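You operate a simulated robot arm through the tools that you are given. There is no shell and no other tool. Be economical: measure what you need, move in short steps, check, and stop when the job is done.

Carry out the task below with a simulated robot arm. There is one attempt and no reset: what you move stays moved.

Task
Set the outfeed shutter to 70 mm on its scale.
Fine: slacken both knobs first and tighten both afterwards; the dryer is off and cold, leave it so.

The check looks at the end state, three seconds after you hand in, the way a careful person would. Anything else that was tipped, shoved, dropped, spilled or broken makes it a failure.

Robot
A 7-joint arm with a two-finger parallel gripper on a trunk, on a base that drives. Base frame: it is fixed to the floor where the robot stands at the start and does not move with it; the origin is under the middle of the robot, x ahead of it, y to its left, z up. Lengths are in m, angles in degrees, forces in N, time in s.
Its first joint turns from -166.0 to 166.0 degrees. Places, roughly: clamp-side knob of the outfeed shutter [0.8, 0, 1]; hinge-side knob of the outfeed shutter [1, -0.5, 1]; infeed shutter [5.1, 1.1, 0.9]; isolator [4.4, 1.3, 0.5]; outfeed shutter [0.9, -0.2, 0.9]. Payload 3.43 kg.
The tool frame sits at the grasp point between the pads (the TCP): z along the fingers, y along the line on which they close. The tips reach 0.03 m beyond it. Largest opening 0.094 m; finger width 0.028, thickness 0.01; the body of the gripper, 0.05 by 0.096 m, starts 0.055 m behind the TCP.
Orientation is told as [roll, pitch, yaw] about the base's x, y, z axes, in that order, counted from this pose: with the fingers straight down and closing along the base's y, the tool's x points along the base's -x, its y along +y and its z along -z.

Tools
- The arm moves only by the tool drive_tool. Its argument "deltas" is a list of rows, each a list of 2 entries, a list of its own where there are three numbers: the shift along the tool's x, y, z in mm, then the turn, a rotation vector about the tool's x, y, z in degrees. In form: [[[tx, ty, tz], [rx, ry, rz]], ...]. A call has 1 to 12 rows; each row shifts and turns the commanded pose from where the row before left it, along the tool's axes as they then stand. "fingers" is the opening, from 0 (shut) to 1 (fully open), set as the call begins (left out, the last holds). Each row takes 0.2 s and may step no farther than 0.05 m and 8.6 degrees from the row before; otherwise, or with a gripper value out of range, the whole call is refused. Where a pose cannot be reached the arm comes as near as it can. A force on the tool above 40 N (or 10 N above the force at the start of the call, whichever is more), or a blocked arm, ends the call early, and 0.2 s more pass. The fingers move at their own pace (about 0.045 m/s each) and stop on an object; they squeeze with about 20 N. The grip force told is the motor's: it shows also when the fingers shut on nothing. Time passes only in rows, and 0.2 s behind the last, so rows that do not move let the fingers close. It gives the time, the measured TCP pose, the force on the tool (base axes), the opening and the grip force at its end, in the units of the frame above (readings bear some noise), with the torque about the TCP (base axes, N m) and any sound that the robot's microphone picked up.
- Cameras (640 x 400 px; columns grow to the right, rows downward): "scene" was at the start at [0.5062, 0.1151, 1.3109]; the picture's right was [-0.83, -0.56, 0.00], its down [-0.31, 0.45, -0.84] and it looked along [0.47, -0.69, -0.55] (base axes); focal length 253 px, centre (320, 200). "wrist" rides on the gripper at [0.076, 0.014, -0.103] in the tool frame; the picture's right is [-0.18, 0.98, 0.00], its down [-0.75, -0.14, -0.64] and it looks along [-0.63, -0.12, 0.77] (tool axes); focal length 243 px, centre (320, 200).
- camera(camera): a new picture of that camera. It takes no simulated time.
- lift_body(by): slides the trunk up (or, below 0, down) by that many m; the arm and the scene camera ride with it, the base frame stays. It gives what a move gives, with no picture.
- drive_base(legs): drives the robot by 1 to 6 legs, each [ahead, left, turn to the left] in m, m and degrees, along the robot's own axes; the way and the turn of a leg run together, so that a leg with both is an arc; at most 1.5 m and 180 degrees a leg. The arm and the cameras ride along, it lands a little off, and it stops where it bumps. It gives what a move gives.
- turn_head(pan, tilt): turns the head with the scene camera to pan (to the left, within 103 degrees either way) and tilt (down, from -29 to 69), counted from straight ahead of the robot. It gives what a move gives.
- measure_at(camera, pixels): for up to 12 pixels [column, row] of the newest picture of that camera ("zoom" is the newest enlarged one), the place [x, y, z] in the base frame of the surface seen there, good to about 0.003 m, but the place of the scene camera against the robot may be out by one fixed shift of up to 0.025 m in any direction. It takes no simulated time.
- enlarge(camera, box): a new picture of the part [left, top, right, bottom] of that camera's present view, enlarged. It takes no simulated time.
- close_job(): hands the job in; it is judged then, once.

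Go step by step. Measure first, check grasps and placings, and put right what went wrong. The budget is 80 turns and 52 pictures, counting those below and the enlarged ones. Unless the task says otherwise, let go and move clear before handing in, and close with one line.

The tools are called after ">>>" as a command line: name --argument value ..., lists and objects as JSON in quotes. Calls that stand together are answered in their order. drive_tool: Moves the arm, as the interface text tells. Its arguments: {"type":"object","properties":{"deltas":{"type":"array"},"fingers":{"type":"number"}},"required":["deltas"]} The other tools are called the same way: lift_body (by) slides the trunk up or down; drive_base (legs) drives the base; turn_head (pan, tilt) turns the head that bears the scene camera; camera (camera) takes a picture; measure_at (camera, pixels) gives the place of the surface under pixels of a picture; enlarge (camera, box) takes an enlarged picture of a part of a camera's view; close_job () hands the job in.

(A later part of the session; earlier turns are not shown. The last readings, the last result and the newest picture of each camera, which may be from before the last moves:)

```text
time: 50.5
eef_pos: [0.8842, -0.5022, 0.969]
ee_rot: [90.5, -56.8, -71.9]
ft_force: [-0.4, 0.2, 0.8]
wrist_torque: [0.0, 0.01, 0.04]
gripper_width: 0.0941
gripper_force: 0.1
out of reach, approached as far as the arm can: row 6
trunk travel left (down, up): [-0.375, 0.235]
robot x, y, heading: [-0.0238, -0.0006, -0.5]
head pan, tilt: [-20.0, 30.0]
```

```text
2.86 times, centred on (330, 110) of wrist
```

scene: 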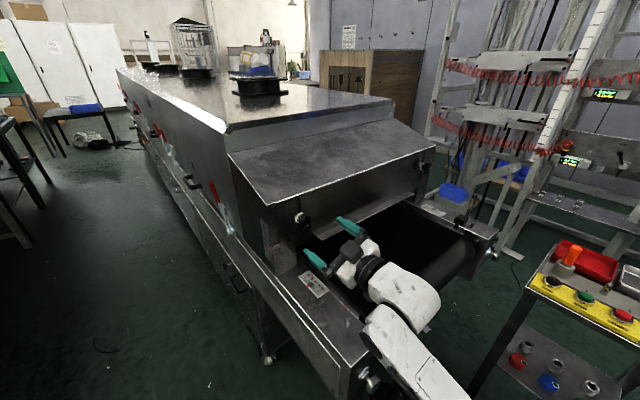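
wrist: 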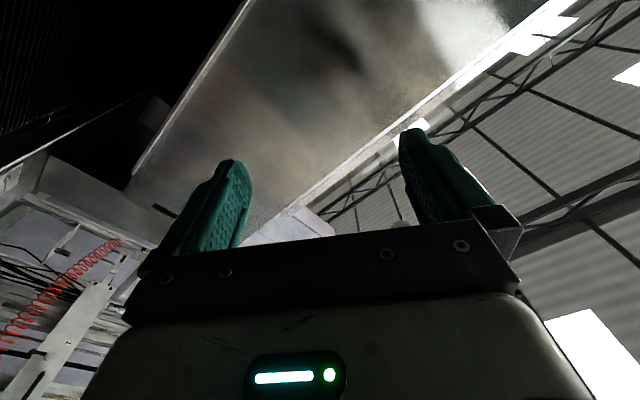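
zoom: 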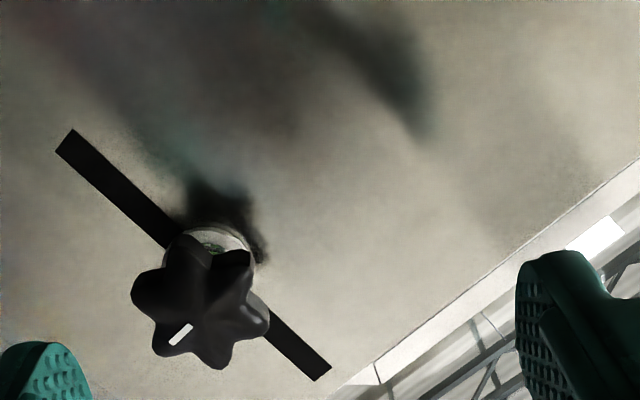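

The knob is in view, but the arm is at the end of its reach. I'll measure the knob, then sidestep the base 0.12 m right (the bag at x≈0.55 stays ahead of it).

>>> measure_at --camera "zoom" --pixels '[[200, 307], [230, 310], [180, 280], [145, 290], [260, 325], [215, 360], [100, 165], [300, 350], [350, 120]]'

>>> drive_base --legs '[[0, -0.12, 0]]'

```text
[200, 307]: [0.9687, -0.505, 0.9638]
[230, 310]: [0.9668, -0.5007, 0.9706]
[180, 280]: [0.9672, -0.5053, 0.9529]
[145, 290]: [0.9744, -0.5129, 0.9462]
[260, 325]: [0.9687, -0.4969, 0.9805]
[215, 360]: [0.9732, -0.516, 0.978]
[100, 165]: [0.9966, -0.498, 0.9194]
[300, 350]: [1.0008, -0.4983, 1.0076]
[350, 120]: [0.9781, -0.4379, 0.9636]
```

```text
time: 51.8
eef_pos: [0.8848, -0.6215, 0.9691]
ee_rot: [90.4, -56.8, -71.8]
ft_force: [-0.7, 0.9, 0.7]
wrist_torque: [0.0, 0.0, -0.01]
gripper_width: 0.0939
gripper_force: 0.0
trunk travel left (down, up): [-0.375, 0.235]
robot x, y, heading: [-0.0213, -0.121, -0.2]
head pan, tilt: [-20.0, 30.0]
```

Using the slot points, the face's true heading is 17.9°, which the tool already has. The knob's axis is at z≈0.965, 84 mm to the left of the tool, so I'll centre and come to 46 mm short.

>>> drive_tool --deltas '[[[16.3, 22.7, 0], [0, 0, 0]], [[16.3, 22.7, 0], [0, 0, 0]], [[16.3, 22.7, 0], [0, 0, 0]], [[0, 0, 30], [0, 0, 0]], [[0, 0, 30], [0, 0, 0]], [[0, 0, 0], [0, 0, 0]]]'

>>> enlarge --camera "wrist" --box '[220, 70, 440, 210]'

>>> measure_at --camera "zoom" --pixels '[[320, 200], [290, 230], [300, 180], [280, 200], [340, 240], [330, 150], [260, 100]]'

```text
time: 53.2
eef_pos: [0.9161, -0.5222, 0.9643]
ee_rot: [90.3, -56.9, -71.8]
ft_force: [-0.4, 0.7, -0.4]
wrist_torque: [0.03, -0.01, -0.01]
gripper_width: 0.0939
gripper_force: 0.0
out of reach, approached as far as the arm can: row 1
trunk travel left (down, up): [-0.375, 0.235]
robot x, y, heading: [-0.023, -0.1192, 0.1]
head pan, tilt: [-20.0, 30.0]
```

```text
2.86 times, centred on (330, 140) of wrist
```

zoom: 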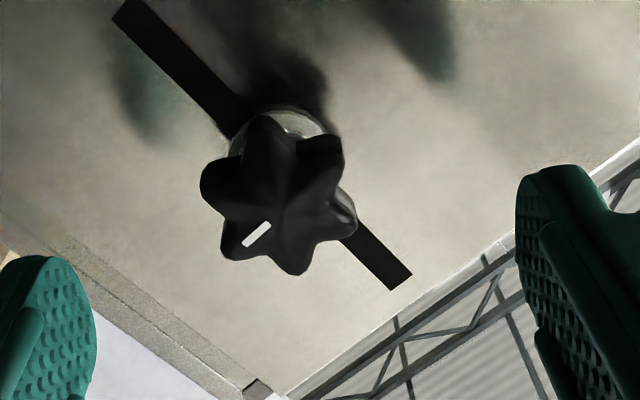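

```text
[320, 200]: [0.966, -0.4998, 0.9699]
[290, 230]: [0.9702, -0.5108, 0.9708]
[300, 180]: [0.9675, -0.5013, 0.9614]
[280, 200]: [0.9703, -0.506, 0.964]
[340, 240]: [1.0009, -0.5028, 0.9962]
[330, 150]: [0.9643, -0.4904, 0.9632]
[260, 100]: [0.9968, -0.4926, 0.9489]
```

The knob is centred within about 1 mm. I'll advance 46 mm, close, and start slackening.

>>> drive_tool --deltas '[[[-0.5, -0.8, 16], [0, 0, 0]], [[0, 0, 15], [0, 0, 0]], [[0, 0, 15], [0, 0, 0]], [[0, 0, 0], [0, 0, 0]]]'

>>> drive_tool --deltas '[[[0, 0, 0], [0, 0, 0]], [[0, 0, 0], [0, 0, 0]], [[0, 0, 0], [0, 0, 0]], [[0, 0, 0], [0, 0, 0]], [[0, 0, 0], [0, 0, 0]]]' --fingers 0

>>> drive_tool --deltas '[[[0, 0, 0], [0, 0, -8]], [[0, 0, 0], [0, 0, -8]], [[0, 0, 0], [0, 0, -8]], [[0, 0, 0], [0, 0, -8]], [[0, 0, 0], [0, 0, -8]], [[0, 0, 0], [0, 0, 0]]]'

```text
time: 54.2
eef_pos: [0.9604, -0.5081, 0.9634]
ee_rot: [90.4, -56.9, -71.7]
ft_force: [-0.6, 0.9, 0.8]
wrist_torque: [-0.02, 0.0, -0.01]
gripper_width: 0.0941
gripper_force: 0.0
trunk travel left (down, up): [-0.375, 0.235]
robot x, y, heading: [-0.0241, -0.1254, -0.2]
head pan, tilt: [-20.0, 30.0]
```

```text
time: 55.4
eef_pos: [0.9597, -0.5117, 0.9632]
ee_rot: [90.2, -56.8, -71.8]
ft_force: [6.5, -8.4, -7.0]
wrist_torque: [-0.11, 0.32, -0.43]
gripper_width: 0.0415
gripper_force: 45.1
trunk travel left (down, up): [-0.375, 0.235]
robot x, y, heading: [-0.0232, -0.1229, -0.2]
head pan, tilt: [-20.0, 30.0]
```

```text
time: 56.8
eef_pos: [0.9602, -0.5132, 0.9629]
ee_rot: [-90.4, -83.1, 108.4]
ft_force: [25.4, -23.5, -15.1]
wrist_torque: [-0.04, 0.34, -0.59]
gripper_width: 0.0415
gripper_force: 45.1
trunk travel left (down, up): [-0.375, 0.235]
robot x, y, heading: [-0.0226, -0.1225, -0.1]
head pan, tilt: [-20.0, 30.0]
```

Side force has built to 30 N toward −y and 15 N down, so I'll shift about 4 mm that way and continue.

>>> drive_tool --deltas '[[[2.5, -3.7, 0], [0, 0, 0]], [[0, 0, 0], [0, 0, -8]], [[0, 0, 0], [0, 0, -8]], [[0, 0, 0], [0, 0, -8]], [[0, 0, 0], [0, 0, -8]], [[0, 0, 0], [0, 0, -8]], [[0, 0, 0], [0, 0, -8]], [[0, 0, 0], [0, 0, 0]]]'

```text
time: 58.6
eef_pos: [0.9609, -0.515, 0.964]
ee_rot: [-90.3, -35.0, 108.7]
ft_force: [26.3, -20.1, 10.1]
wrist_torque: [0.24, -0.52, -0.27]
gripper_width: 0.0417
gripper_force: 45.5
trunk travel left (down, up): [-0.375, 0.235]
robot x, y, heading: [-0.0189, -0.1226, -0.2]
head pan, tilt: [-20.0, 30.0]
```

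Force is still about 30 N; I'll open to see the free pose and recentre from it.

>>> drive_tool --deltas '[[[0, 0, 0], [0, 0, 0]], [[0, 0, 0], [0, 0, 0]], [[0, 0, 0], [0, 0, 0]]]' --fingers 0.7

>>> enlarge --camera "wrist" --box '[220, 90, 440, 230]'

>>> measure_at --camera "zoom" --pixels '[[280, 200], [300, 220], [320, 200], [300, 180], [260, 200], [340, 220], [280, 240]]'

```text
time: 59.4
eef_pos: [0.9602, -0.5126, 0.9607]
ee_rot: [-90.3, -35.1, 108.8]
ft_force: [1.1, -0.2, 0.4]
wrist_torque: [-0.02, 0.01, 0.02]
gripper_width: 0.0661
gripper_force: 0.1
trunk travel left (down, up): [-0.375, 0.235]
robot x, y, heading: [-0.0214, -0.1181, -0.3]
head pan, tilt: [-20.0, 30.0]
```

```text
2.86 times, centred on (330, 160) of wrist
```

zoom: 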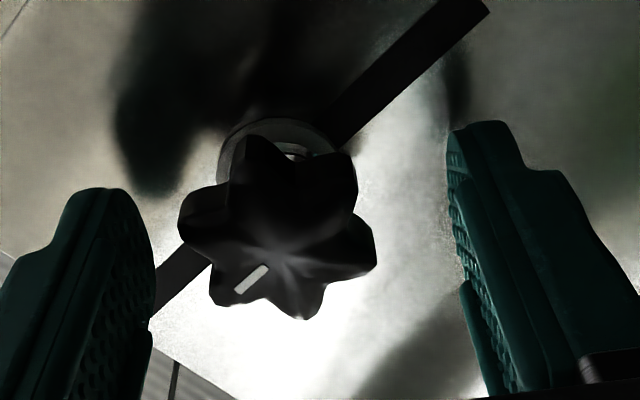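

```text
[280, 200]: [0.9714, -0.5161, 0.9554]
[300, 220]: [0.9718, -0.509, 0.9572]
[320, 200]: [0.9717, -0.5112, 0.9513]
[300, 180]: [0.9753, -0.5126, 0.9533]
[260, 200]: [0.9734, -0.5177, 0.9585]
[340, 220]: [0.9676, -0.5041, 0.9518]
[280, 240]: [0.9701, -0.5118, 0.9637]
```

The mark tracks the pads, so 88° is done cleanly; the knob sits about 4–5 mm toward the left pad. I'll recentre, re-grip and continue.

>>> drive_tool --deltas '[[[-1, -4.2, 0], [0, 0, 0]], [[0, 0, 0], [0, 0, 0]]]'

>>> drive_tool --deltas '[[[0, 0, 0], [0, 0, 0]], [[0, 0, 0], [0, 0, 0]], [[0, 0, 0], [0, 0, 0]]]' --fingers 0

>>> drive_tool --deltas '[[[0, 0, 0], [0, 0, -8]], [[0, 0, 0], [0, 0, -8]], [[0, 0, 0], [0, 0, -8]], [[0, 0, 0], [0, 0, -8]], [[0, 0, 0], [0, 0, -8]], [[0, 0, 0], [0, 0, -8]], [[0, 0, 0], [0, 0, 0]]]'

```text
time: 60.0
eef_pos: [0.9604, -0.5159, 0.9655]
ee_rot: [-90.3, -35.1, 108.7]
ft_force: [0.1, 0.0, -0.6]
wrist_torque: [0.01, -0.01, 0.02]
gripper_width: 0.0658
gripper_force: 0.0
trunk travel left (down, up): [-0.375, 0.235]
robot x, y, heading: [-0.017, -0.1212, 0.0]
head pan, tilt: [-20.0, 30.0]
```

```text
time: 60.8
eef_pos: [0.9599, -0.5137, 0.9645]
ee_rot: [-90.2, -35.1, 108.8]
ft_force: [-7.2, 5.4, -10.5]
wrist_torque: [-0.05, 0.08, 0.4]
gripper_width: 0.0413
gripper_force: 41.5
trunk travel left (down, up): [-0.375, 0.235]
robot x, y, heading: [-0.0199, -0.1147, -0.1]
head pan, tilt: [-20.0, 30.0]
```

```text
time: 62.4
eef_pos: [0.9605, -0.5147, 0.9651]
ee_rot: [-90.1, 13.1, 108.7]
ft_force: [-14.2, 12.7, -14.6]
wrist_torque: [-0.13, 0.32, 1.04]
gripper_width: 0.0413
gripper_force: 45.4
trunk travel left (down, up): [-0.375, 0.235]
robot x, y, heading: [-0.0206, -0.1209, -0.1]
head pan, tilt: [-20.0, 30.0]
```

136° is done; I'll relieve the side force with a small shift (2.5 mm left, 2 mm down) and turn on.

>>> drive_tool --deltas '[[[-2.9, 1.4, 0], [0, 0, 0]], [[0, 0, 0], [0, 0, -8]], [[0, 0, 0], [0, 0, -8]], [[0, 0, 0], [0, 0, -8]], [[0, 0, 0], [0, 0, -8]], [[0, 0, 0], [0, 0, -8]], [[0, 0, 0], [0, 0, -8]], [[0, 0, 0], [0, 0, 0]]]'

>>> drive_tool --deltas '[[[0, 0, 0], [0, 0, -8]], [[0, 0, 0], [0, 0, -8]], [[0, 0, 0], [0, 0, -8]], [[0, 0, 0], [0, 0, -8]], [[0, 0, 0], [0, 0, 0]]]'

```text
time: 64.2
eef_pos: [0.9598, -0.5135, 0.9668]
ee_rot: [-90.9, 61.0, 107.7]
ft_force: [18.7, -8.7, 15.8]
wrist_torque: [0.04, -0.09, -0.12]
gripper_width: 0.0414
gripper_force: 45.1
trunk travel left (down, up): [-0.375, 0.235]
robot x, y, heading: [-0.0215, -0.1227, -0.3]
head pan, tilt: [-20.0, 30.0]
```

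```text
time: 65.4
eef_pos: [0.96, -0.5119, 0.9661]
ee_rot: [96.8, 86.9, -64.6]
ft_force: [12.5, -9.1, 22.8]
wrist_torque: [0.12, -0.4, -0.22]
gripper_width: 0.0416
gripper_force: 45.5
trunk travel left (down, up): [-0.375, 0.235]
robot x, y, heading: [-0.024, -0.1235, -0.1]
head pan, tilt: [-20.0, 30.0]
```

216° is done. I'll shift up 3 mm to relieve the force and go on to the stop, watching the torque.

>>> drive_tool --deltas '[[[3, 1, 0], [0, 0, 0]], [[0, 0, 0], [0, 0, -8]], [[0, 0, 0], [0, 0, -8]], [[0, 0, 0], [0, 0, -8]], [[0, 0, 0], [0, 0, -8]], [[0, 0, 0], [0, 0, 0]]]'

>>> enlarge --camera "wrist" --box '[220, 60, 440, 230]'

```text
time: 66.8
eef_pos: [0.9589, -0.513, 0.9652]
ee_rot: [90.2, 55.1, -71.0]
ft_force: [-16.2, 6.7, 0.9]
wrist_torque: [-0.11, 0.31, 0.04]
gripper_width: 0.0414
gripper_force: 45.3
trunk travel left (down, up): [-0.375, 0.235]
robot x, y, heading: [-0.0216, -0.1222, -0.2]
head pan, tilt: [-20.0, 30.0]
```

```text
2.35 times, centred on (330, 145) of wrist
```

zoom: 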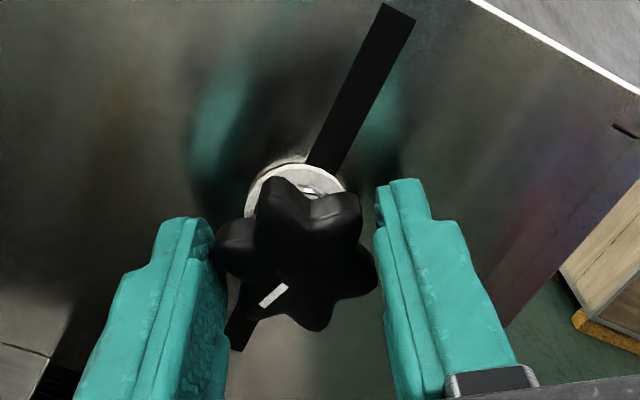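

The mark still tracks at 248° with no stop felt. I'll continue 32° more.

>>> drive_tool --deltas '[[[0, 0, 0], [0, 0, -8]], [[0, 0, 0], [0, 0, -8]], [[0, 0, 0], [0, 0, -8]], [[0, 0, 0], [0, 0, -8]], [[0, 0, 0], [0, 0, 0]]]'

>>> enlarge --camera "wrist" --box '[220, 60, 440, 230]'

```text
time: 68.0
eef_pos: [0.9595, -0.5127, 0.9655]
ee_rot: [90.0, 23.2, -71.4]
ft_force: [-6.1, 6.8, -11.6]
wrist_torque: [0.73, 0.69, -0.15]
gripper_width: 0.0416
gripper_force: 45.3
trunk travel left (down, up): [-0.375, 0.235]
robot x, y, heading: [-0.0225, -0.1199, -0.2]
head pan, tilt: [-20.0, 30.0]
```

```text
2.35 times, centred on (330, 145) of wrist
```

zoom: 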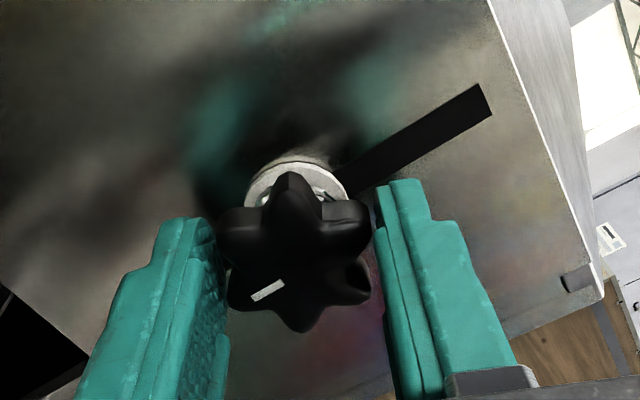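

The torque has reached 0.9 N·m and the knob now lags the pads by about 20°, so it's at its slack stop. I'll let go, retract 110 mm, and roll so the fingers close vertically.

>>> drive_tool --deltas '[[[0, 0, 0], [0, 0, 0]], [[0, 0, 0], [0, 0, 0]], [[0, 0, 0], [0, 0, 0]], [[0, 0, -40], [0, 0, 0]], [[0, 0, -40], [0, 0, 0]], [[0, 0, -30], [0, 0, 0]], [[0, 0, 0], [0, 0, -8]], [[0, 0, 0], [0, 0, -8]], [[0, 0, 0], [0, 0, -7.2]], [[0, 0, 0], [0, 0, 0]]]' --fingers 1

>>> camera --camera "scene"

>>> camera --camera "wrist"

```text
time: 70.2
eef_pos: [0.8554, -0.5481, 0.9668]
ee_rot: [90.2, 7.1, -71.4]
ft_force: [0.8, -0.1, 0.6]
wrist_torque: [0.03, -0.02, 0.0]
gripper_width: 0.094
gripper_force: 0.0
out of reach, approached as far as the arm can: row 9
trunk travel left (down, up): [-0.375, 0.235]
robot x, y, heading: [-0.0221, -0.1215, -0.5]
head pan, tilt: [-20.0, 30.0]
```

```text
14 pictures are left
```

scene: 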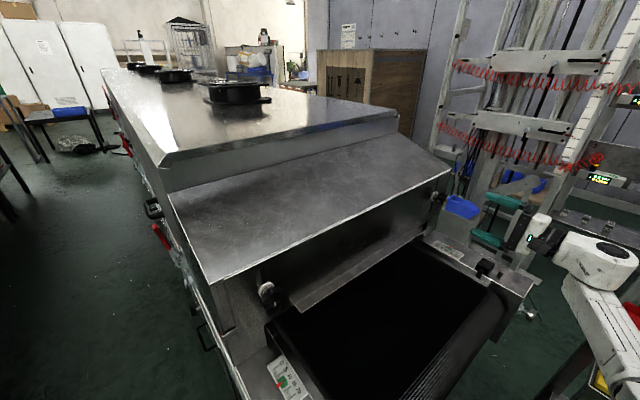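

```text
13 pictures are left
```

wrist: 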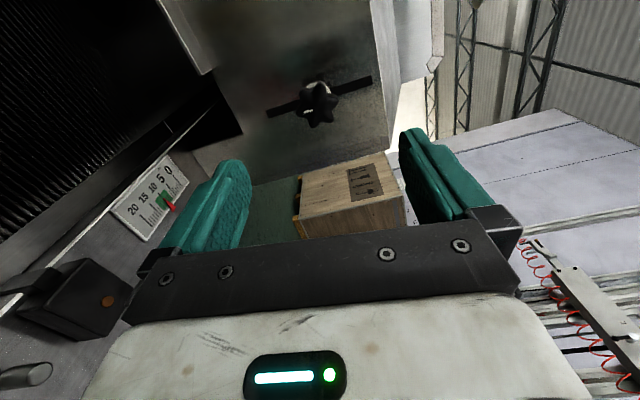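

Both knobs are free. I'll zoom in on the flange and scale and measure the flange.

>>> enlarge --camera "scene" --box '[205, 225, 445, 375]'

>>> measure_at --camera "zoom" --pixels '[[252, 218], [420, 125], [410, 130], [540, 48], [240, 195], [400, 110], [400, 122], [166, 110], [380, 60], [530, 40]]'

```text
2.67 times, centred on (325, 300) of scene
```

zoom: 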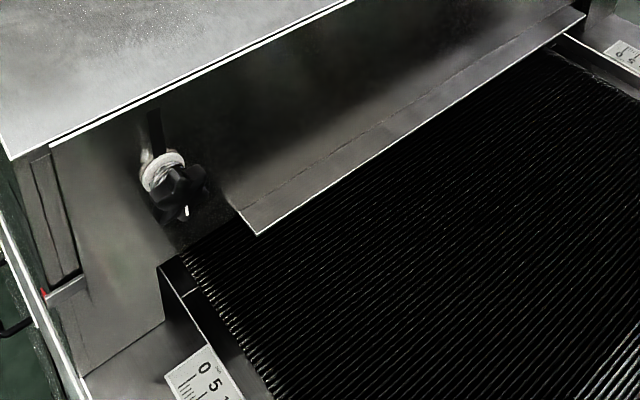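

```text
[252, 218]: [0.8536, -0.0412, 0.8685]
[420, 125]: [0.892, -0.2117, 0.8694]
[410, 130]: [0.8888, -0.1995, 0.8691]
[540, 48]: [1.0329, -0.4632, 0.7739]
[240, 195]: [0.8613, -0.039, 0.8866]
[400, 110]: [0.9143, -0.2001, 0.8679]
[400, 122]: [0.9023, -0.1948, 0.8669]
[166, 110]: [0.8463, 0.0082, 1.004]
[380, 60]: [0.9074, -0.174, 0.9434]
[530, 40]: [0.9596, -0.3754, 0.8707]
```

The flange is at z≈0.869 (scene estimate), about 27–30 mm deep. I'll bring the tool in front of its middle, staying well short, and look through the wrist camera.

>>> drive_tool --deltas '[[[37.7, -18.7, 0], [0, 0, 0]], [[37.7, -18.7, 0], [0, 0, 0]], [[37.7, -18.7, 0], [0, 0, 0]], [[37.7, -18.7, 0], [0, 0, 0]], [[37.7, -18.7, 0], [0, 0, 0]], [[37.7, -18.7, 0], [0, 0, 0]], [[37.7, -18.7, 0], [0, 0, 0]], [[0, 0, 0], [0, 0, 0]]]'

>>> camera --camera "wrist"

```text
time: 72.0
eef_pos: [0.7684, -0.2842, 0.8694]
ee_rot: [90.2, 7.1, -71.4]
ft_force: [0.0, -0.6, 0.2]
wrist_torque: [-0.02, 0.01, 0.03]
gripper_width: 0.0939
gripper_force: 0.2
trunk travel left (down, up): [-0.375, 0.235]
robot x, y, heading: [-0.0195, -0.1206, -0.3]
head pan, tilt: [-20.0, 30.0]
```

```text
11 pictures are left
```

wrist: 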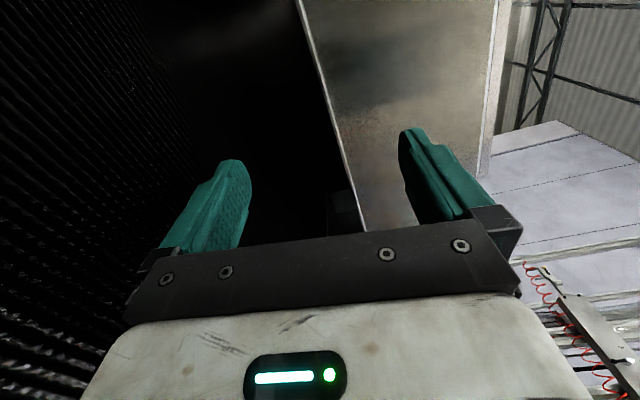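

The flange edge runs from (300,0) to (360,230). I'll measure on and beside it.

>>> measure_at --camera "wrist" --pixels '[[303, 10], [312, 40], [322, 75], [333, 120], [345, 165], [355, 205], [340, 60], [350, 120], [400, 60], [370, 180], [328, 95], [338, 125]]'

>>> enlarge --camera "wrist" --box '[260, 20, 420, 130]'

```text
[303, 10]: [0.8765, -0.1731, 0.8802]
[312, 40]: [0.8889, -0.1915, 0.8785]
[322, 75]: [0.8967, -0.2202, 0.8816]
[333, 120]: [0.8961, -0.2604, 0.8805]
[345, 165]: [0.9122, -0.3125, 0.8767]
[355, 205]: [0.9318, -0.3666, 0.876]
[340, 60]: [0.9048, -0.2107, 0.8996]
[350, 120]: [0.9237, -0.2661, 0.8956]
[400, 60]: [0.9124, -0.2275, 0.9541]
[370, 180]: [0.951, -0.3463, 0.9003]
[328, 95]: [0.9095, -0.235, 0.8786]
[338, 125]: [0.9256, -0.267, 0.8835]
```

```text
3.64 times, centred on (340, 75) of wrist
```

zoom: 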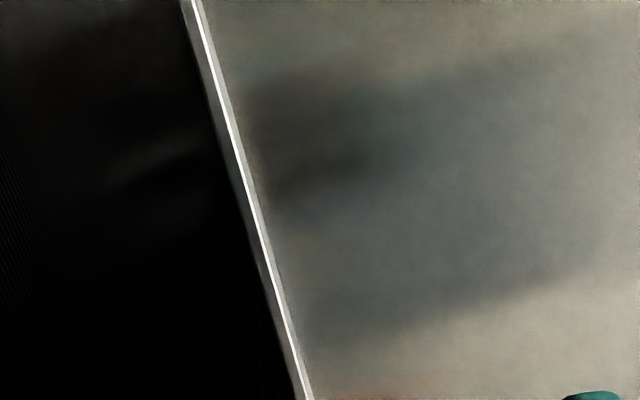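

The flange's front edge is at n≈0.772 with z≈0.879, and the plate is 25 mm behind it. The wrist is 7° off vertical at its limit, so I'll unwind by 173° to get the fingers closing exactly vertically.

>>> drive_tool --deltas '[[[0, 0, 0], [0, 0, 8.24]], [[0, 0, 0], [0, 0, 8.24]], [[0, 0, 0], [0, 0, 8.24]], [[0, 0, 0], [0, 0, 8.24]], [[0, 0, 0], [0, 0, 8.24]], [[0, 0, 0], [0, 0, 8.24]], [[0, 0, 0], [0, 0, 8.24]], [[0, 0, 0], [0, 0, 8.24]], [[0, 0, 0], [0, 0, 8.24]], [[0, 0, 0], [0, 0, 8.24]], [[0, 0, 0], [0, 0, 8.24]]]' --fingers 0.6

>>> drive_tool --deltas '[[[0, 0, 0], [0, 0, 8.24]], [[0, 0, 0], [0, 0, 8.24]], [[0, 0, 0], [0, 0, 8.24]], [[0, 0, 0], [0, 0, 8.24]], [[0, 0, 0], [0, 0, 8.24]], [[0, 0, 0], [0, 0, 8.24]], [[0, 0, 0], [0, 0, 8.24]], [[0, 0, 0], [0, 0, 8.24]], [[0, 0, 0], [0, 0, 8.24]], [[0, 0, 0], [0, 0, 8.24]], [[0, 0, 0], [0, 0, 0]]]'

```text
time: 74.4
eef_pos: [0.7661, -0.2844, 0.8701]
ee_rot: [-91.7, 82.1, 106.9]
ft_force: [0.7, 0.4, 0.2]
wrist_torque: [0.0, -0.01, 0.0]
gripper_width: 0.0564
gripper_force: 0.0
trunk travel left (down, up): [-0.375, 0.235]
robot x, y, heading: [-0.022, -0.1211, -0.2]
head pan, tilt: [-20.0, 30.0]
```

```text
time: 76.8
eef_pos: [0.7665, -0.2844, 0.8693]
ee_rot: [-90.2, -0.3, 108.5]
ft_force: [0.5, 0.2, -0.3]
wrist_torque: [-0.01, 0.0, -0.02]
gripper_width: 0.0564
gripper_force: 0.1
trunk travel left (down, up): [-0.375, 0.235]
robot x, y, heading: [-0.0234, -0.121, -0.1]
head pan, tilt: [-20.0, 30.0]
```

The fingers now close vertically. I'll raise by 10 mm, advance 115 mm to straddle the flange, then close.

>>> drive_tool --deltas '[[[0, -10, 0], [0, 0, 0]], [[0, 0, 40], [0, 0, 0]], [[0, 0, 40], [0, 0, 0]], [[0, 0, 35], [0, 0, 0]], [[0, 0, 0], [0, 0, 0]]]'

>>> camera --camera "wrist"

```text
time: 78.0
eef_pos: [0.877, -0.247, 0.8805]
ee_rot: [-90.2, 0.0, 108.6]
ft_force: [0.1, -0.1, 0.4]
wrist_torque: [0.01, 0.01, 0.0]
gripper_width: 0.0565
gripper_force: 0.0
trunk travel left (down, up): [-0.375, 0.235]
robot x, y, heading: [-0.0195, -0.1204, -0.3]
head pan, tilt: [-20.0, 30.0]
```

```text
9 pictures are left
```

wrist: 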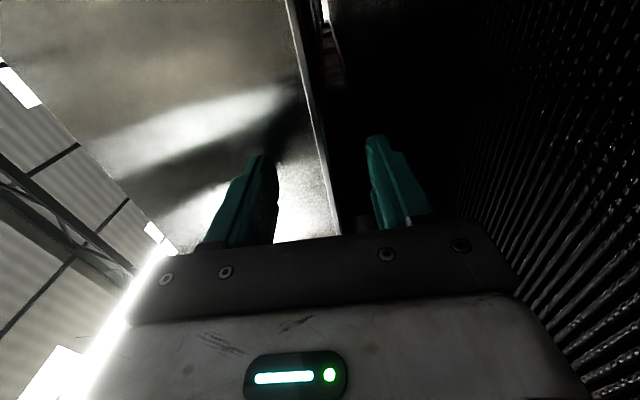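

The flange sits between the fingers, but from here the side scale is edge-on and I can't trust my first reading. I'll back out and reposition the base to about (−0.12, 0.12), where the head can see the scale while I lift.

>>> drive_tool --deltas '[[[0, 0, -40], [0, 0, 0]], [[0, 0, -40], [0, 0, 0]], [[0, 0, -40], [0, 0, 0]], [[0, 0, -40], [0, 0, 0]], [[0, 0, -40], [0, 0, 0]]]'

>>> drive_base --legs '[[-0.1, 0, 0], [0, 0.26, 0]]'

>>> turn_head --pan -12 --tilt 35

>>> camera --camera "scene"

```text
time: 79.2
eef_pos: [0.6862, -0.3106, 0.8759]
ee_rot: [-90.1, -0.2, 108.5]
ft_force: [0.9, -0.5, 0.0]
wrist_torque: [0.01, 0.0, 0.0]
gripper_width: 0.0563
gripper_force: 0.1
trunk travel left (down, up): [-0.375, 0.235]
robot x, y, heading: [-0.0203, -0.1244, -0.1]
head pan, tilt: [-20.0, 30.0]
```

```text
time: 81.8
eef_pos: [0.5898, -0.0564, 0.8769]
ee_rot: [-90.2, -0.3, 108.4]
ft_force: [0.0, 1.5, 0.0]
wrist_torque: [-0.01, -0.01, 0.0]
gripper_width: 0.0565
gripper_force: 0.0
trunk travel left (down, up): [-0.375, 0.235]
robot x, y, heading: [-0.1163, 0.1396, -0.6]
head pan, tilt: [-20.0, 30.0]
```

```text
time: 82.5
eef_pos: [0.5883, -0.0559, 0.8764]
ee_rot: [-90.2, -0.2, 108.3]
ft_force: [0.7, -0.1, 0.0]
wrist_torque: [-0.02, 0.01, -0.01]
gripper_width: 0.0565
gripper_force: 0.0
trunk travel left (down, up): [-0.375, 0.235]
robot x, y, heading: [-0.1169, 0.1347, -0.6]
head pan, tilt: [-12.0, 35.0]
```

```text
8 pictures are left
```

scene: 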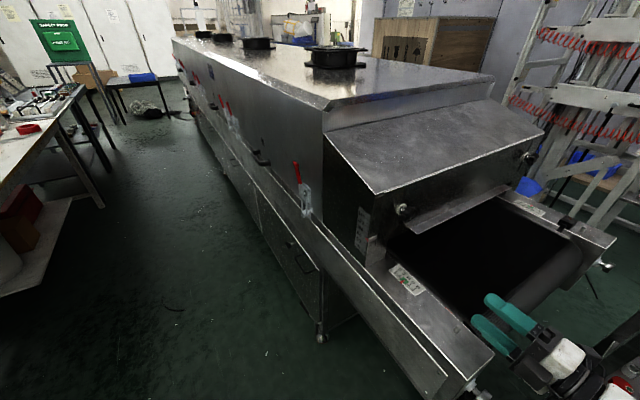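

The side scale is now visible at (362,230). I'll zoom in at full magnification.

>>> enlarge --camera "scene" --box '[340, 190, 390, 270]'

>>> measure_at --camera "zoom" --pixels '[[320, 270], [330, 245], [340, 265], [330, 150], [320, 200], [310, 300]]'

```text
5.00 times, centred on (365, 230) of scene
```

zoom: 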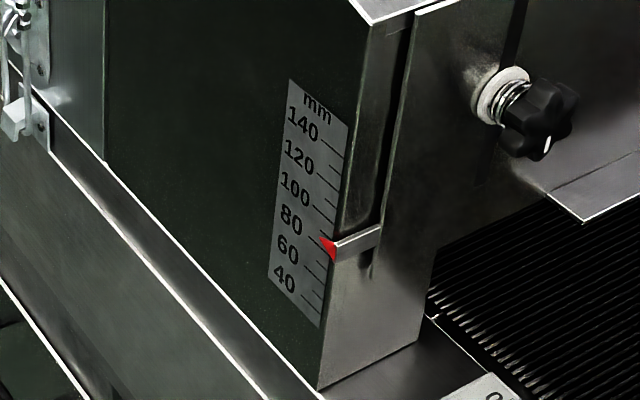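

```text
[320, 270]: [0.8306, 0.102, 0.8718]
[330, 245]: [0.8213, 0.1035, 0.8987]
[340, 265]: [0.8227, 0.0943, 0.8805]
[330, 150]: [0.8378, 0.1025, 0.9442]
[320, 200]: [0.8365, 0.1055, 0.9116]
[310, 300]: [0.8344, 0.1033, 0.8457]
```

It reads somewhere around 70–80, so my first estimate was off. I need a closer look at the pointer.

>>> enlarge --camera "scene" --box '[354, 216, 374, 254]'

```text
10.53 times, centred on (364, 235) of scene
```

zoom: 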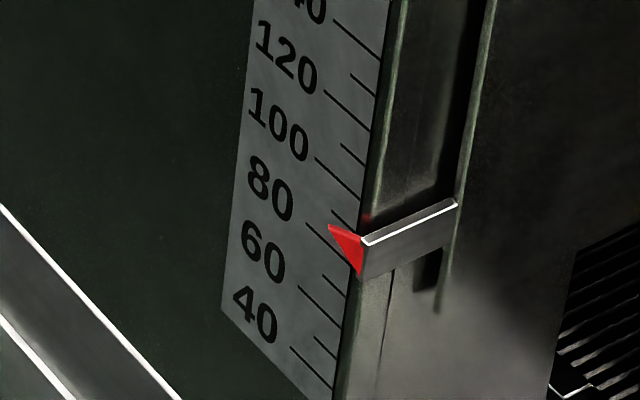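

Now it's clear: the pointer's apex at (328,225) lies between the 80 tick and the short 90 tick, at about 84. The shutter must come down by about 14 mm, so I'll go back to the flange's middle and pinch it.

>>> drive_tool --deltas '[[[39, -0.4, 10], [0, 0, 0]], [[39, -0.4, 10], [0, 0, 0]], [[39, -0.4, 10], [0, 0, 0]], [[39, -0.4, 10], [0, 0, 0]], [[39, -0.4, 10], [0, 0, 0]], [[39, -0.4, 10], [0, 0, 0]], [[39, -0.4, 10], [0, 0, 0]], [[0, 0, 36], [0, 0, 0]], [[0, 0, 36], [0, 0, 0]], [[0, 0, 36], [0, 0, 0]], [[0, 0, 0], [0, 0, 0]]]'

```text
time: 84.9
eef_pos: [0.8431, -0.261, 0.8797]
ee_rot: [-90.1, -0.1, 108.3]
ft_force: [0.5, 0.6, -0.2]
wrist_torque: [0.03, 0.0, 0.01]
gripper_width: 0.0564
gripper_force: 0.0
trunk travel left (down, up): [-0.375, 0.235]
robot x, y, heading: [-0.1181, 0.1396, -0.4]
head pan, tilt: [-12.0, 35.0]
```

Reach is fine. I'll advance the last 35 mm and close on the flange.

>>> drive_tool --deltas '[[[0, 0, 18], [0, 0, 0]], [[0, 0, 17], [0, 0, 0]], [[0, 0, 0], [0, 0, 0]]]'

>>> drive_tool --deltas '[[[0, 0, 0], [0, 0, 0]], [[0, 0, 0], [0, 0, 0]], [[0, 0, 0], [0, 0, 0]], [[0, 0, 0], [0, 0, 0]], [[0, 0, 0], [0, 0, 0]]]' --fingers 0

```text
time: 85.6
eef_pos: [0.86, -0.2523, 0.9068]
ee_rot: [-92.9, 2.3, 109.6]
ft_force: [-2.1, -0.2, -0.3]
wrist_torque: [-0.01, 0.1, -0.01]
gripper_width: 0.0565
gripper_force: 0.6
out of reach, approached as far as the arm can: row 1, 2
trunk travel left (down, up): [-0.375, 0.235]
robot x, y, heading: [-0.1181, 0.1383, -0.8]
head pan, tilt: [-12.0, 35.0]
stopped in row 3: the force on the tool passed its limit at 44 N (the readings are from after the stop); the commanded pose is now the measured one
```

```text
time: 86.8
eef_pos: [0.8605, -0.2517, 0.9069]
ee_rot: [-92.9, 2.5, 109.6]
ft_force: [0.3, 1.1, 1.3]
wrist_torque: [-0.01, -0.01, -0.02]
gripper_width: 0.0
gripper_force: 19.7
trunk travel left (down, up): [-0.375, 0.235]
robot x, y, heading: [-0.1205, 0.1384, -0.4]
head pan, tilt: [-12.0, 35.0]
```

The arm ran out of reach and rode up, touching the flange, then closed on nothing. I'll back out and bring the base 0.08 m ahead and 0.06 m to the right.

>>> drive_tool --deltas '[[[0, 0, -40], [0, 0, 0]], [[0, 0, -40], [0, 0, 0]], [[0, 0, -40], [0, 0, 0]], [[0, 0, 0], [0, 0, 0]]]'

>>> drive_base --legs '[[0.08, -0.06, 0]]'

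>>> enlarge --camera "scene" --box '[325, 200, 385, 320]'

```text
time: 87.8
eef_pos: [0.7478, -0.2896, 0.9027]
ee_rot: [-92.8, 2.4, 109.6]
ft_force: [0.4, 0.4, 0.4]
wrist_torque: [0.01, 0.03, 0.01]
gripper_width: 0.0
gripper_force: 20.0
trunk travel left (down, up): [-0.375, 0.235]
robot x, y, heading: [-0.119, 0.1375, -0.5]
head pan, tilt: [-12.0, 35.0]
```

```text
time: 89.0
eef_pos: [0.8284, -0.3523, 0.9034]
ee_rot: [-92.9, 2.4, 109.5]
ft_force: [0.0, 0.0, 0.1]
wrist_torque: [0.01, 0.03, -0.03]
gripper_width: 0.0
gripper_force: 20.2
trunk travel left (down, up): [-0.375, 0.235]
robot x, y, heading: [-0.0397, 0.0745, -0.8]
head pan, tilt: [-12.0, 35.0]
```

```text
3.33 times, centred on (355, 260) of scene
```

zoom: 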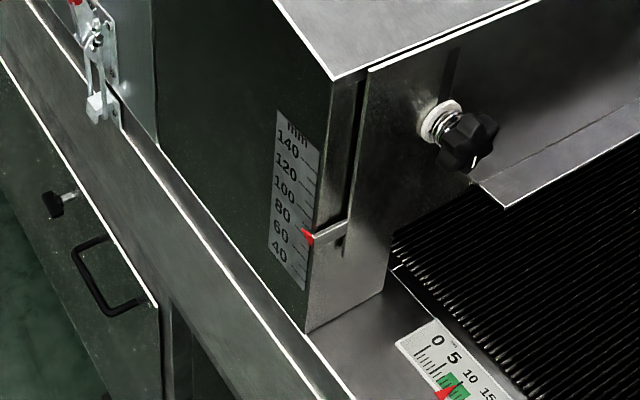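

The pointer still seems near 80. I'll straighten the tool (about 3° off), open, and return to in front of the flange's middle.

>>> drive_tool --deltas '[[[0, 0, 0], [-2.9, 1.7, 2.4]], [[-27, 8, 0], [0, 0, 0]], [[-27, 8, 0], [0, 0, 0]], [[-27, 8, 0], [0, 0, 0]], [[0, 0, 0], [0, 0, 0]]]' --fingers 0.6

```text
time: 90.2
eef_pos: [0.8006, -0.2751, 0.8793]
ee_rot: [-90.0, -0.1, 107.8]
ft_force: [0.0, 0.0, 0.4]
wrist_torque: [0.02, 0.0, 0.0]
gripper_width: 0.0565
gripper_force: 0.0
trunk travel left (down, up): [-0.375, 0.235]
robot x, y, heading: [-0.0345, 0.0764, -0.6]
head pan, tilt: [-12.0, 35.0]
```

Orientation and height are right. I'll advance 80 mm and check the pose before closing.

>>> drive_tool --deltas '[[[0, 0, 30], [0, 0, 0]], [[0, 0, 30], [0, 0, 0]], [[0, 0, 20], [0, 0, 0]], [[0, 0, 0], [0, 0, 0]]]'

```text
time: 91.2
eef_pos: [0.8781, -0.253, 0.8784]
ee_rot: [-90.0, -0.1, 107.8]
ft_force: [0.7, 0.7, -0.5]
wrist_torque: [-0.03, 0.03, 0.03]
gripper_width: 0.0562
gripper_force: 0.1
trunk travel left (down, up): [-0.375, 0.235]
robot x, y, heading: [-0.037, 0.0761, -0.6]
head pan, tilt: [-12.0, 35.0]
```

Reached without contact. Closing on the flange now.

>>> drive_tool --deltas '[[[0, 0, 0], [0, 0, 0]], [[0, 0, 0], [0, 0, 0]], [[0, 0, 0], [0, 0, 0]], [[0, 0, 0], [0, 0, 0]], [[0, 0, 0], [0, 0, 0]]]' --fingers 0

>>> enlarge --camera "scene" --box '[334, 246, 354, 290]'

```text
time: 92.4
eef_pos: [0.8782, -0.2536, 0.8766]
ee_rot: [-89.9, -0.1, 108.0]
ft_force: [-2.5, 0.3, -12.2]
wrist_torque: [-0.73, -0.4, -0.38]
gripper_width: 0.0037
gripper_force: 37.9
trunk travel left (down, up): [-0.375, 0.235]
robot x, y, heading: [-0.0402, 0.0789, -0.6]
head pan, tilt: [-12.0, 35.0]
```

```text
9.09 times, centred on (344, 268) of scene
```

zoom: 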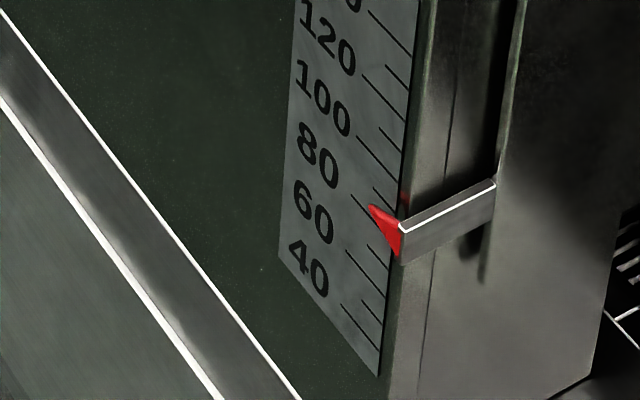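

The flange is held (3.7 mm), and the pointer now reads about 83. I'll lower it gently by 12.5 mm.

>>> drive_tool --deltas '[[[0, 4, 0], [0, 0, 0]], [[0, 4, 0], [0, 0, 0]], [[0, 4.5, 0], [0, 0, 0]], [[0, 0, 0], [0, 0, 0]]]'

>>> enlarge --camera "scene" --box '[334, 246, 354, 290]'

```text
time: 93.4
eef_pos: [0.8776, -0.2521, 0.8767]
ee_rot: [-90.4, 0.9, 108.1]
ft_force: [10.6, 28.0, -18.7]
wrist_torque: [0.77, 1.07, 0.8]
gripper_width: 0.0041
gripper_force: 38.3
trunk travel left (down, up): [-0.375, 0.235]
robot x, y, heading: [-0.042, 0.0738, -0.9]
head pan, tilt: [-12.0, 35.0]
```

```text
9.09 times, centred on (344, 268) of scene
```

zoom: 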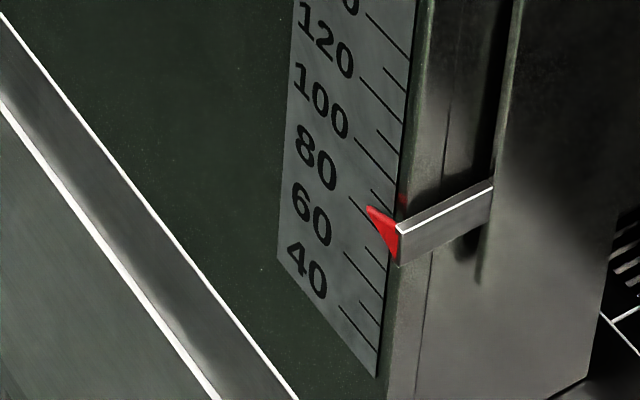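

The shutter has not moved (pointer still near 83, TCP z unchanged). I'll let it settle and read the force again.

>>> drive_tool --deltas '[[[0, 0, 0], [0, 0, 0]], [[0, 0, 0], [0, 0, 0]], [[0, 0, 0], [0, 0, 0]]]'

```text
time: 94.2
eef_pos: [0.8776, -0.2516, 0.8764]
ee_rot: [-90.4, 0.9, 108.1]
ft_force: [9.3, 28.0, -11.8]
wrist_torque: [0.85, 0.91, 0.63]
gripper_width: 0.004
gripper_force: 38.7
trunk travel left (down, up): [-0.375, 0.235]
robot x, y, heading: [-0.0378, 0.0749, -0.7]
head pan, tilt: [-12.0, 35.0]
```

The reading is odd: 28 N but no motion. I'll press down a little further in small steps to see whether the shutter breaks free or is still clamped.

>>> drive_tool --deltas '[[[0, 3, 0], [0, 0, 0]], [[0, 3, 0], [0, 0, 0]], [[0, 3, 0], [0, 0, 0]], [[0, 0, 0], [0, 0, 0]]]'

```text
time: 95.2
eef_pos: [0.8774, -0.2531, 0.8772]
ee_rot: [-90.8, 1.7, 108.0]
ft_force: [11.3, 28.5, -19.7]
wrist_torque: [0.8, 1.17, 0.71]
gripper_width: 0.0046
gripper_force: 39.4
trunk travel left (down, up): [-0.375, 0.235]
robot x, y, heading: [-0.0375, 0.0772, -0.8]
head pan, tilt: [-12.0, 35.0]
```

Still no motion. I'll open the fingers: if the tool drops to its commanded height the arm is free and the shutter is what's stuck.

>>> drive_tool --deltas '[[[0, 0, 0], [0, 0, 0]], [[0, 0, 0], [0, 0, 0]], [[0, 0, 0], [0, 0, 0]]]' --fingers 0.5

```text
time: 96.0
eef_pos: [0.877, -0.2554, 0.8802]
ee_rot: [-91.1, 1.5, 107.8]
ft_force: [-0.3, 0.2, 0.4]
wrist_torque: [-0.02, -0.01, 0.01]
gripper_width: 0.0471
gripper_force: 0.1
trunk travel left (down, up): [-0.375, 0.235]
robot x, y, heading: [-0.0338, 0.0762, -0.7]
head pan, tilt: [-12.0, 35.0]
```

The tool is free at z=0.880 with zero force despite commands well below, so the arm itself is blocked low down (forearm likely resting on the conveyor). I'll retract, raise the trunk 0.12 m so the arm reaches downward, and come back.

>>> drive_tool --deltas '[[[0, 0, -40], [0, 0, 0]], [[0, 0, -40], [0, 0, 0]], [[0, 0, 0], [0, 0, 0]]]'

>>> lift_body --by 0.12

```text
time: 96.8
eef_pos: [0.8009, -0.2742, 0.856]
ee_rot: [-90.0, -0.2, 108.0]
ft_force: [-0.2, 0.6, 0.3]
wrist_torque: [0.02, 0.01, -0.01]
gripper_width: 0.047
gripper_force: 0.0
trunk travel left (down, up): [-0.375, 0.235]
robot x, y, heading: [-0.0418, 0.0725, -0.6]
head pan, tilt: [-12.0, 35.0]
```

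```text
time: 98.3
eef_pos: [0.8013, -0.2759, 0.9775]
ee_rot: [-90.0, 0.0, 107.9]
ft_force: [-0.4, 0.1, -0.1]
wrist_torque: [-0.01, 0.02, 0.02]
gripper_width: 0.0471
gripper_force: 0.0
trunk travel left (down, up): [-0.495, 0.115]
robot x, y, heading: [-0.0362, 0.0768, -0.6]
head pan, tilt: [-12.0, 35.0]
```

Retracted, it did drop to its commanded 0.856, which confirms the arm was blocked while extended. I'll come down to z≈0.877 and advance again.

>>> drive_tool --deltas '[[[0, 33, 0], [0, 0, 0]], [[0, 33, 0], [0, 0, 0]], [[0, 34, 0], [0, 0, 0]], [[0, 0, 30], [0, 0, 0]], [[0, 0, 30], [0, 0, 0]], [[0, 0, 20], [0, 0, 0]], [[0, 0, 0], [0, 0, 0]]]' --fingers 0.6

>>> drive_tool --deltas '[[[0, 4, 0], [0, 0, 0]], [[0, 4, 0], [0, 0, 0]], [[0, 4, 0], [0, 0, 0]], [[0, 0, 0], [0, 0, 0]]]'

```text
time: 99.9
eef_pos: [0.8775, -0.2506, 0.8783]
ee_rot: [-90.0, -0.1, 107.9]
ft_force: [-0.4, 0.2, 0.1]
wrist_torque: [0.0, 0.0, 0.01]
gripper_width: 0.0566
gripper_force: 0.1
trunk travel left (down, up): [-0.495, 0.115]
robot x, y, heading: [-0.0344, 0.0764, -0.7]
head pan, tilt: [-12.0, 35.0]
```

```text
time: 100.9
eef_pos: [0.877, -0.2515, 0.8665]
ee_rot: [-90.0, -0.1, 107.9]
ft_force: [0.2, 0.1, -0.6]
wrist_torque: [0.02, 0.01, 0.01]
gripper_width: 0.0563
gripper_force: 0.0
trunk travel left (down, up): [-0.495, 0.115]
robot x, y, heading: [-0.0398, 0.0765, -0.6]
head pan, tilt: [-12.0, 35.0]
```

Now the arm moves freely. Back up 10 mm, grip the flange, then lower 13 mm.

>>> drive_tool --deltas '[[[0, -10, 0], [0, 0, 0]], [[0, 0, 0], [0, 0, 0]]]'

>>> drive_tool --deltas '[[[0, 0, 0], [0, 0, 0]], [[0, 0, 0], [0, 0, 0]], [[0, 0, 0], [0, 0, 0]], [[0, 0, 0], [0, 0, 0]], [[0, 0, 0], [0, 0, 0]]]' --fingers 0

>>> drive_tool --deltas '[[[0, 3, 0], [0, 0, 0]], [[0, 3, 0], [0, 0, 0]], [[0, 3, 0], [0, 0, 0]], [[0, 3, 0], [0, 0, 0]], [[0, 1, 0], [0, 0, 0]], [[0, 0, 0], [0, 0, 0]]]'

```text
time: 101.5
eef_pos: [0.8763, -0.2506, 0.8764]
ee_rot: [-90.0, -0.2, 108.0]
ft_force: [0.3, -0.6, 0.4]
wrist_torque: [0.02, 0.02, 0.02]
gripper_width: 0.0563
gripper_force: 0.1
trunk travel left (down, up): [-0.495, 0.115]
robot x, y, heading: [-0.0381, 0.0751, -0.8]
head pan, tilt: [-12.0, 35.0]
```

```text
time: 102.7
eef_pos: [0.8779, -0.251, 0.8766]
ee_rot: [-90.0, -0.1, 108.0]
ft_force: [2.2, -2.1, -0.6]
wrist_torque: [-0.26, -0.06, 0.57]
gripper_width: 0.0039
gripper_force: 38.9
trunk travel left (down, up): [-0.495, 0.115]
robot x, y, heading: [-0.0387, 0.0781, -0.7]
head pan, tilt: [-12.0, 35.0]
```

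```text
time: 104.1
eef_pos: [0.8779, -0.25, 0.8625]
ee_rot: [-89.9, -0.2, 107.9]
ft_force: [6.6, -1.2, 0.4]
wrist_torque: [-0.25, -0.14, -0.2]
gripper_width: 0.0036
gripper_force: 38.7
trunk travel left (down, up): [-0.495, 0.115]
robot x, y, heading: [-0.0371, 0.0734, -0.6]
head pan, tilt: [-12.0, 35.0]
```

The shutter moved freely down with the tool (z 0.8766 → 0.8625). The camera is now 0.12 m higher, so I expect the pointer near (348,307); I'll zoom there.

>>> enlarge --camera "scene" --box '[331, 280, 363, 330]'

```text
8.00 times, centred on (347, 305) of scene
```

zoom: 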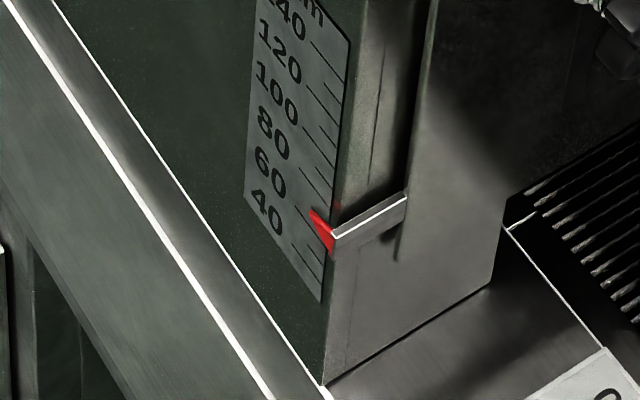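

Read naively it's about 67, but the pointer stands off the scale and I'm looking down steeply, so there's parallax. Measuring heights in 3D on the ticks and the red pointer avoids that.

>>> measure_at --camera "zoom" --pixels '[[316, 48], [311, 92], [308, 132], [304, 173], [300, 213], [296, 253], [314, 214], [318, 221], [322, 227], [326, 235], [330, 242], [332, 249]]'

>>> measure_at --camera "zoom" --pixels '[[320, 53], [315, 97], [312, 137], [308, 178], [304, 218], [300, 258], [313, 213], [317, 219], [321, 228], [325, 231], [329, 238], [331, 244]]'

```text
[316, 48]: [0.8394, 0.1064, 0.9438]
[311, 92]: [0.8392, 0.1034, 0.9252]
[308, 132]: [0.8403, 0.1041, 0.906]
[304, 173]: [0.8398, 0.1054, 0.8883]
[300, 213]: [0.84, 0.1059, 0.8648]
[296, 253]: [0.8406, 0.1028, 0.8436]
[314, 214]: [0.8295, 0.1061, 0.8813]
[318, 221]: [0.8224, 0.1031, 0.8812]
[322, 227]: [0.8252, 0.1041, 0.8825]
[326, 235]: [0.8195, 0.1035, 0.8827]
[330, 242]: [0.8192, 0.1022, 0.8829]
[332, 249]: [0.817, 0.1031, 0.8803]
```

```text
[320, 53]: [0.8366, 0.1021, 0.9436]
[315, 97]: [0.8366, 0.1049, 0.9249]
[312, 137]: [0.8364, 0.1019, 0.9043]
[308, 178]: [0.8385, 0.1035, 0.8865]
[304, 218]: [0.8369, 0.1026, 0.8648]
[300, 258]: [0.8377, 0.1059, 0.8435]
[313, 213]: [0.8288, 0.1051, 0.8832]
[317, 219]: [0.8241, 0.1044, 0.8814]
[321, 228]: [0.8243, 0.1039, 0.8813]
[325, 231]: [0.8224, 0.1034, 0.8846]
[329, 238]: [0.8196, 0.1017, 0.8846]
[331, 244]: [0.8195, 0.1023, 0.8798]
```

The ticks fit z = 0.8949 at 90 with 1 mm per mm, and the pointer is at z≈0.8821, so it truly reads about 77 (the pointer stands 4.4 mm off the scale, which agrees with the parallax of all three views). I'll lower 7 mm more and measure again.

>>> drive_tool --deltas '[[[0, 3.5, 0], [0, 0, 0]], [[0, 3.5, 0], [0, 0, 0]], [[0, 0, 0], [0, 0, 0]], [[0, 0, 0], [0, 0, 0]]]'

>>> enlarge --camera "scene" --box '[331, 280, 363, 330]'

>>> measure_at --camera "zoom" --pixels '[[316, 48], [311, 92], [308, 132], [304, 173], [300, 213], [296, 253], [314, 228], [318, 235], [322, 241], [326, 249], [330, 256], [329, 253]]'

>>> measure_at --camera "zoom" --pixels '[[320, 53], [315, 97], [312, 137], [308, 178], [304, 218], [300, 258], [313, 227], [317, 233], [321, 240], [325, 247], [328, 252], [331, 259]]'

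```text
time: 105.1
eef_pos: [0.8772, -0.251, 0.8573]
ee_rot: [-90.1, -0.1, 107.8]
ft_force: [-9.3, -2.2, -0.6]
wrist_torque: [-0.7, 0.13, 0.81]
gripper_width: 0.0036
gripper_force: 39.1
trunk travel left (down, up): [-0.495, 0.115]
robot x, y, heading: [-0.0394, 0.0764, -0.5]
head pan, tilt: [-12.0, 35.0]
```

```text
8.00 times, centred on (347, 305) of scene
```

zoom: 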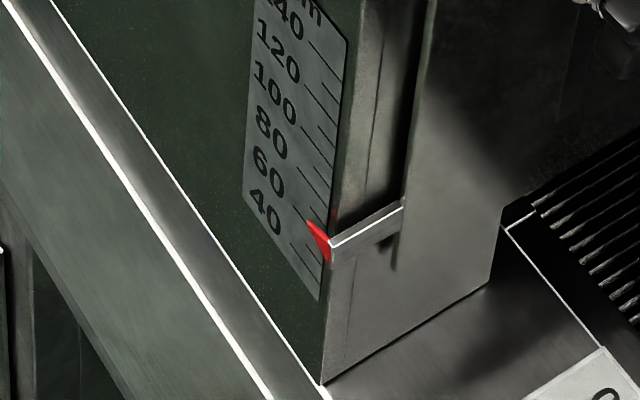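

```text
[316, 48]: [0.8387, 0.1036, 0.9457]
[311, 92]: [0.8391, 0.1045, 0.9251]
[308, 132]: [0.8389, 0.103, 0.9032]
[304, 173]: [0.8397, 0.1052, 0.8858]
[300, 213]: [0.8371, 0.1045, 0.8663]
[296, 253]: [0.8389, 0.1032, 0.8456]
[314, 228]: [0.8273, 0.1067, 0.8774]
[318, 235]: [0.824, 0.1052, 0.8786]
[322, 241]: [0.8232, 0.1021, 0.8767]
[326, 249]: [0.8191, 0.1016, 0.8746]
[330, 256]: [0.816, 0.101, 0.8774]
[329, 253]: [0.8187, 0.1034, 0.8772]
```

```text
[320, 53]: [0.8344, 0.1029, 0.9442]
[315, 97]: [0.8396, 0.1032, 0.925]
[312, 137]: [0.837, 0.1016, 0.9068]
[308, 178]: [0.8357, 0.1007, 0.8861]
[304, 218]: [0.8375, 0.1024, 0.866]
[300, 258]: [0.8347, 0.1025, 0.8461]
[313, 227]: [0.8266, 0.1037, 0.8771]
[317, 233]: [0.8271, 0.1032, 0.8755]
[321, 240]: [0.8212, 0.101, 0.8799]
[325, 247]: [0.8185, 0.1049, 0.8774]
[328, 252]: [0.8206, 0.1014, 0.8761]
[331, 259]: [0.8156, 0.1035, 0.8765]
```

The pointer now comes out near 70–71. One more free measurement with exact tick and pointer-centre pixels, before I let go.

>>> measure_at --camera "zoom" --pixels '[[313, 46], [309, 87], [306, 129], [302, 171], [298, 209], [293, 248], [316, 50], [312, 91], [309, 133], [305, 175], [301, 213], [296, 252]]'

>>> measure_at --camera "zoom" --pixels '[[312, 227], [315, 231], [318, 235], [320, 237], [322, 240], [324, 242], [326, 245], [328, 247], [314, 230], [316, 232], [325, 244], [327, 246]]'

```text
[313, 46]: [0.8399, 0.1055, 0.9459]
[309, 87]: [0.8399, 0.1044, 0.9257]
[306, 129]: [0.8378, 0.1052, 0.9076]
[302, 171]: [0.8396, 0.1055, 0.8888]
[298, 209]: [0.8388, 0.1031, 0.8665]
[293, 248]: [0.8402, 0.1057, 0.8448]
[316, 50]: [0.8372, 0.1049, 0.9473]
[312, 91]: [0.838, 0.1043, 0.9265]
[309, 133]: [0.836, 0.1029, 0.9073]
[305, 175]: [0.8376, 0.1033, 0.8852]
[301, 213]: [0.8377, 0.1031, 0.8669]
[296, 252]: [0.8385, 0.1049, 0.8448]
```

```text
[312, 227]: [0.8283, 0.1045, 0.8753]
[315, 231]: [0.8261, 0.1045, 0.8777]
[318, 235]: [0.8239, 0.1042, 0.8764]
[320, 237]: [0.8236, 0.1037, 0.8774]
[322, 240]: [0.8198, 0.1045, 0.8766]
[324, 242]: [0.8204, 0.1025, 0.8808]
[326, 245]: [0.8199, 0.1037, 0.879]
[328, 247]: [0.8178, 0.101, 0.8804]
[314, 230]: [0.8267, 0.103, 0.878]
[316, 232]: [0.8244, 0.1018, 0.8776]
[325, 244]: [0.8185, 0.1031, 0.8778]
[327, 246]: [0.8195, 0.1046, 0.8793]
```

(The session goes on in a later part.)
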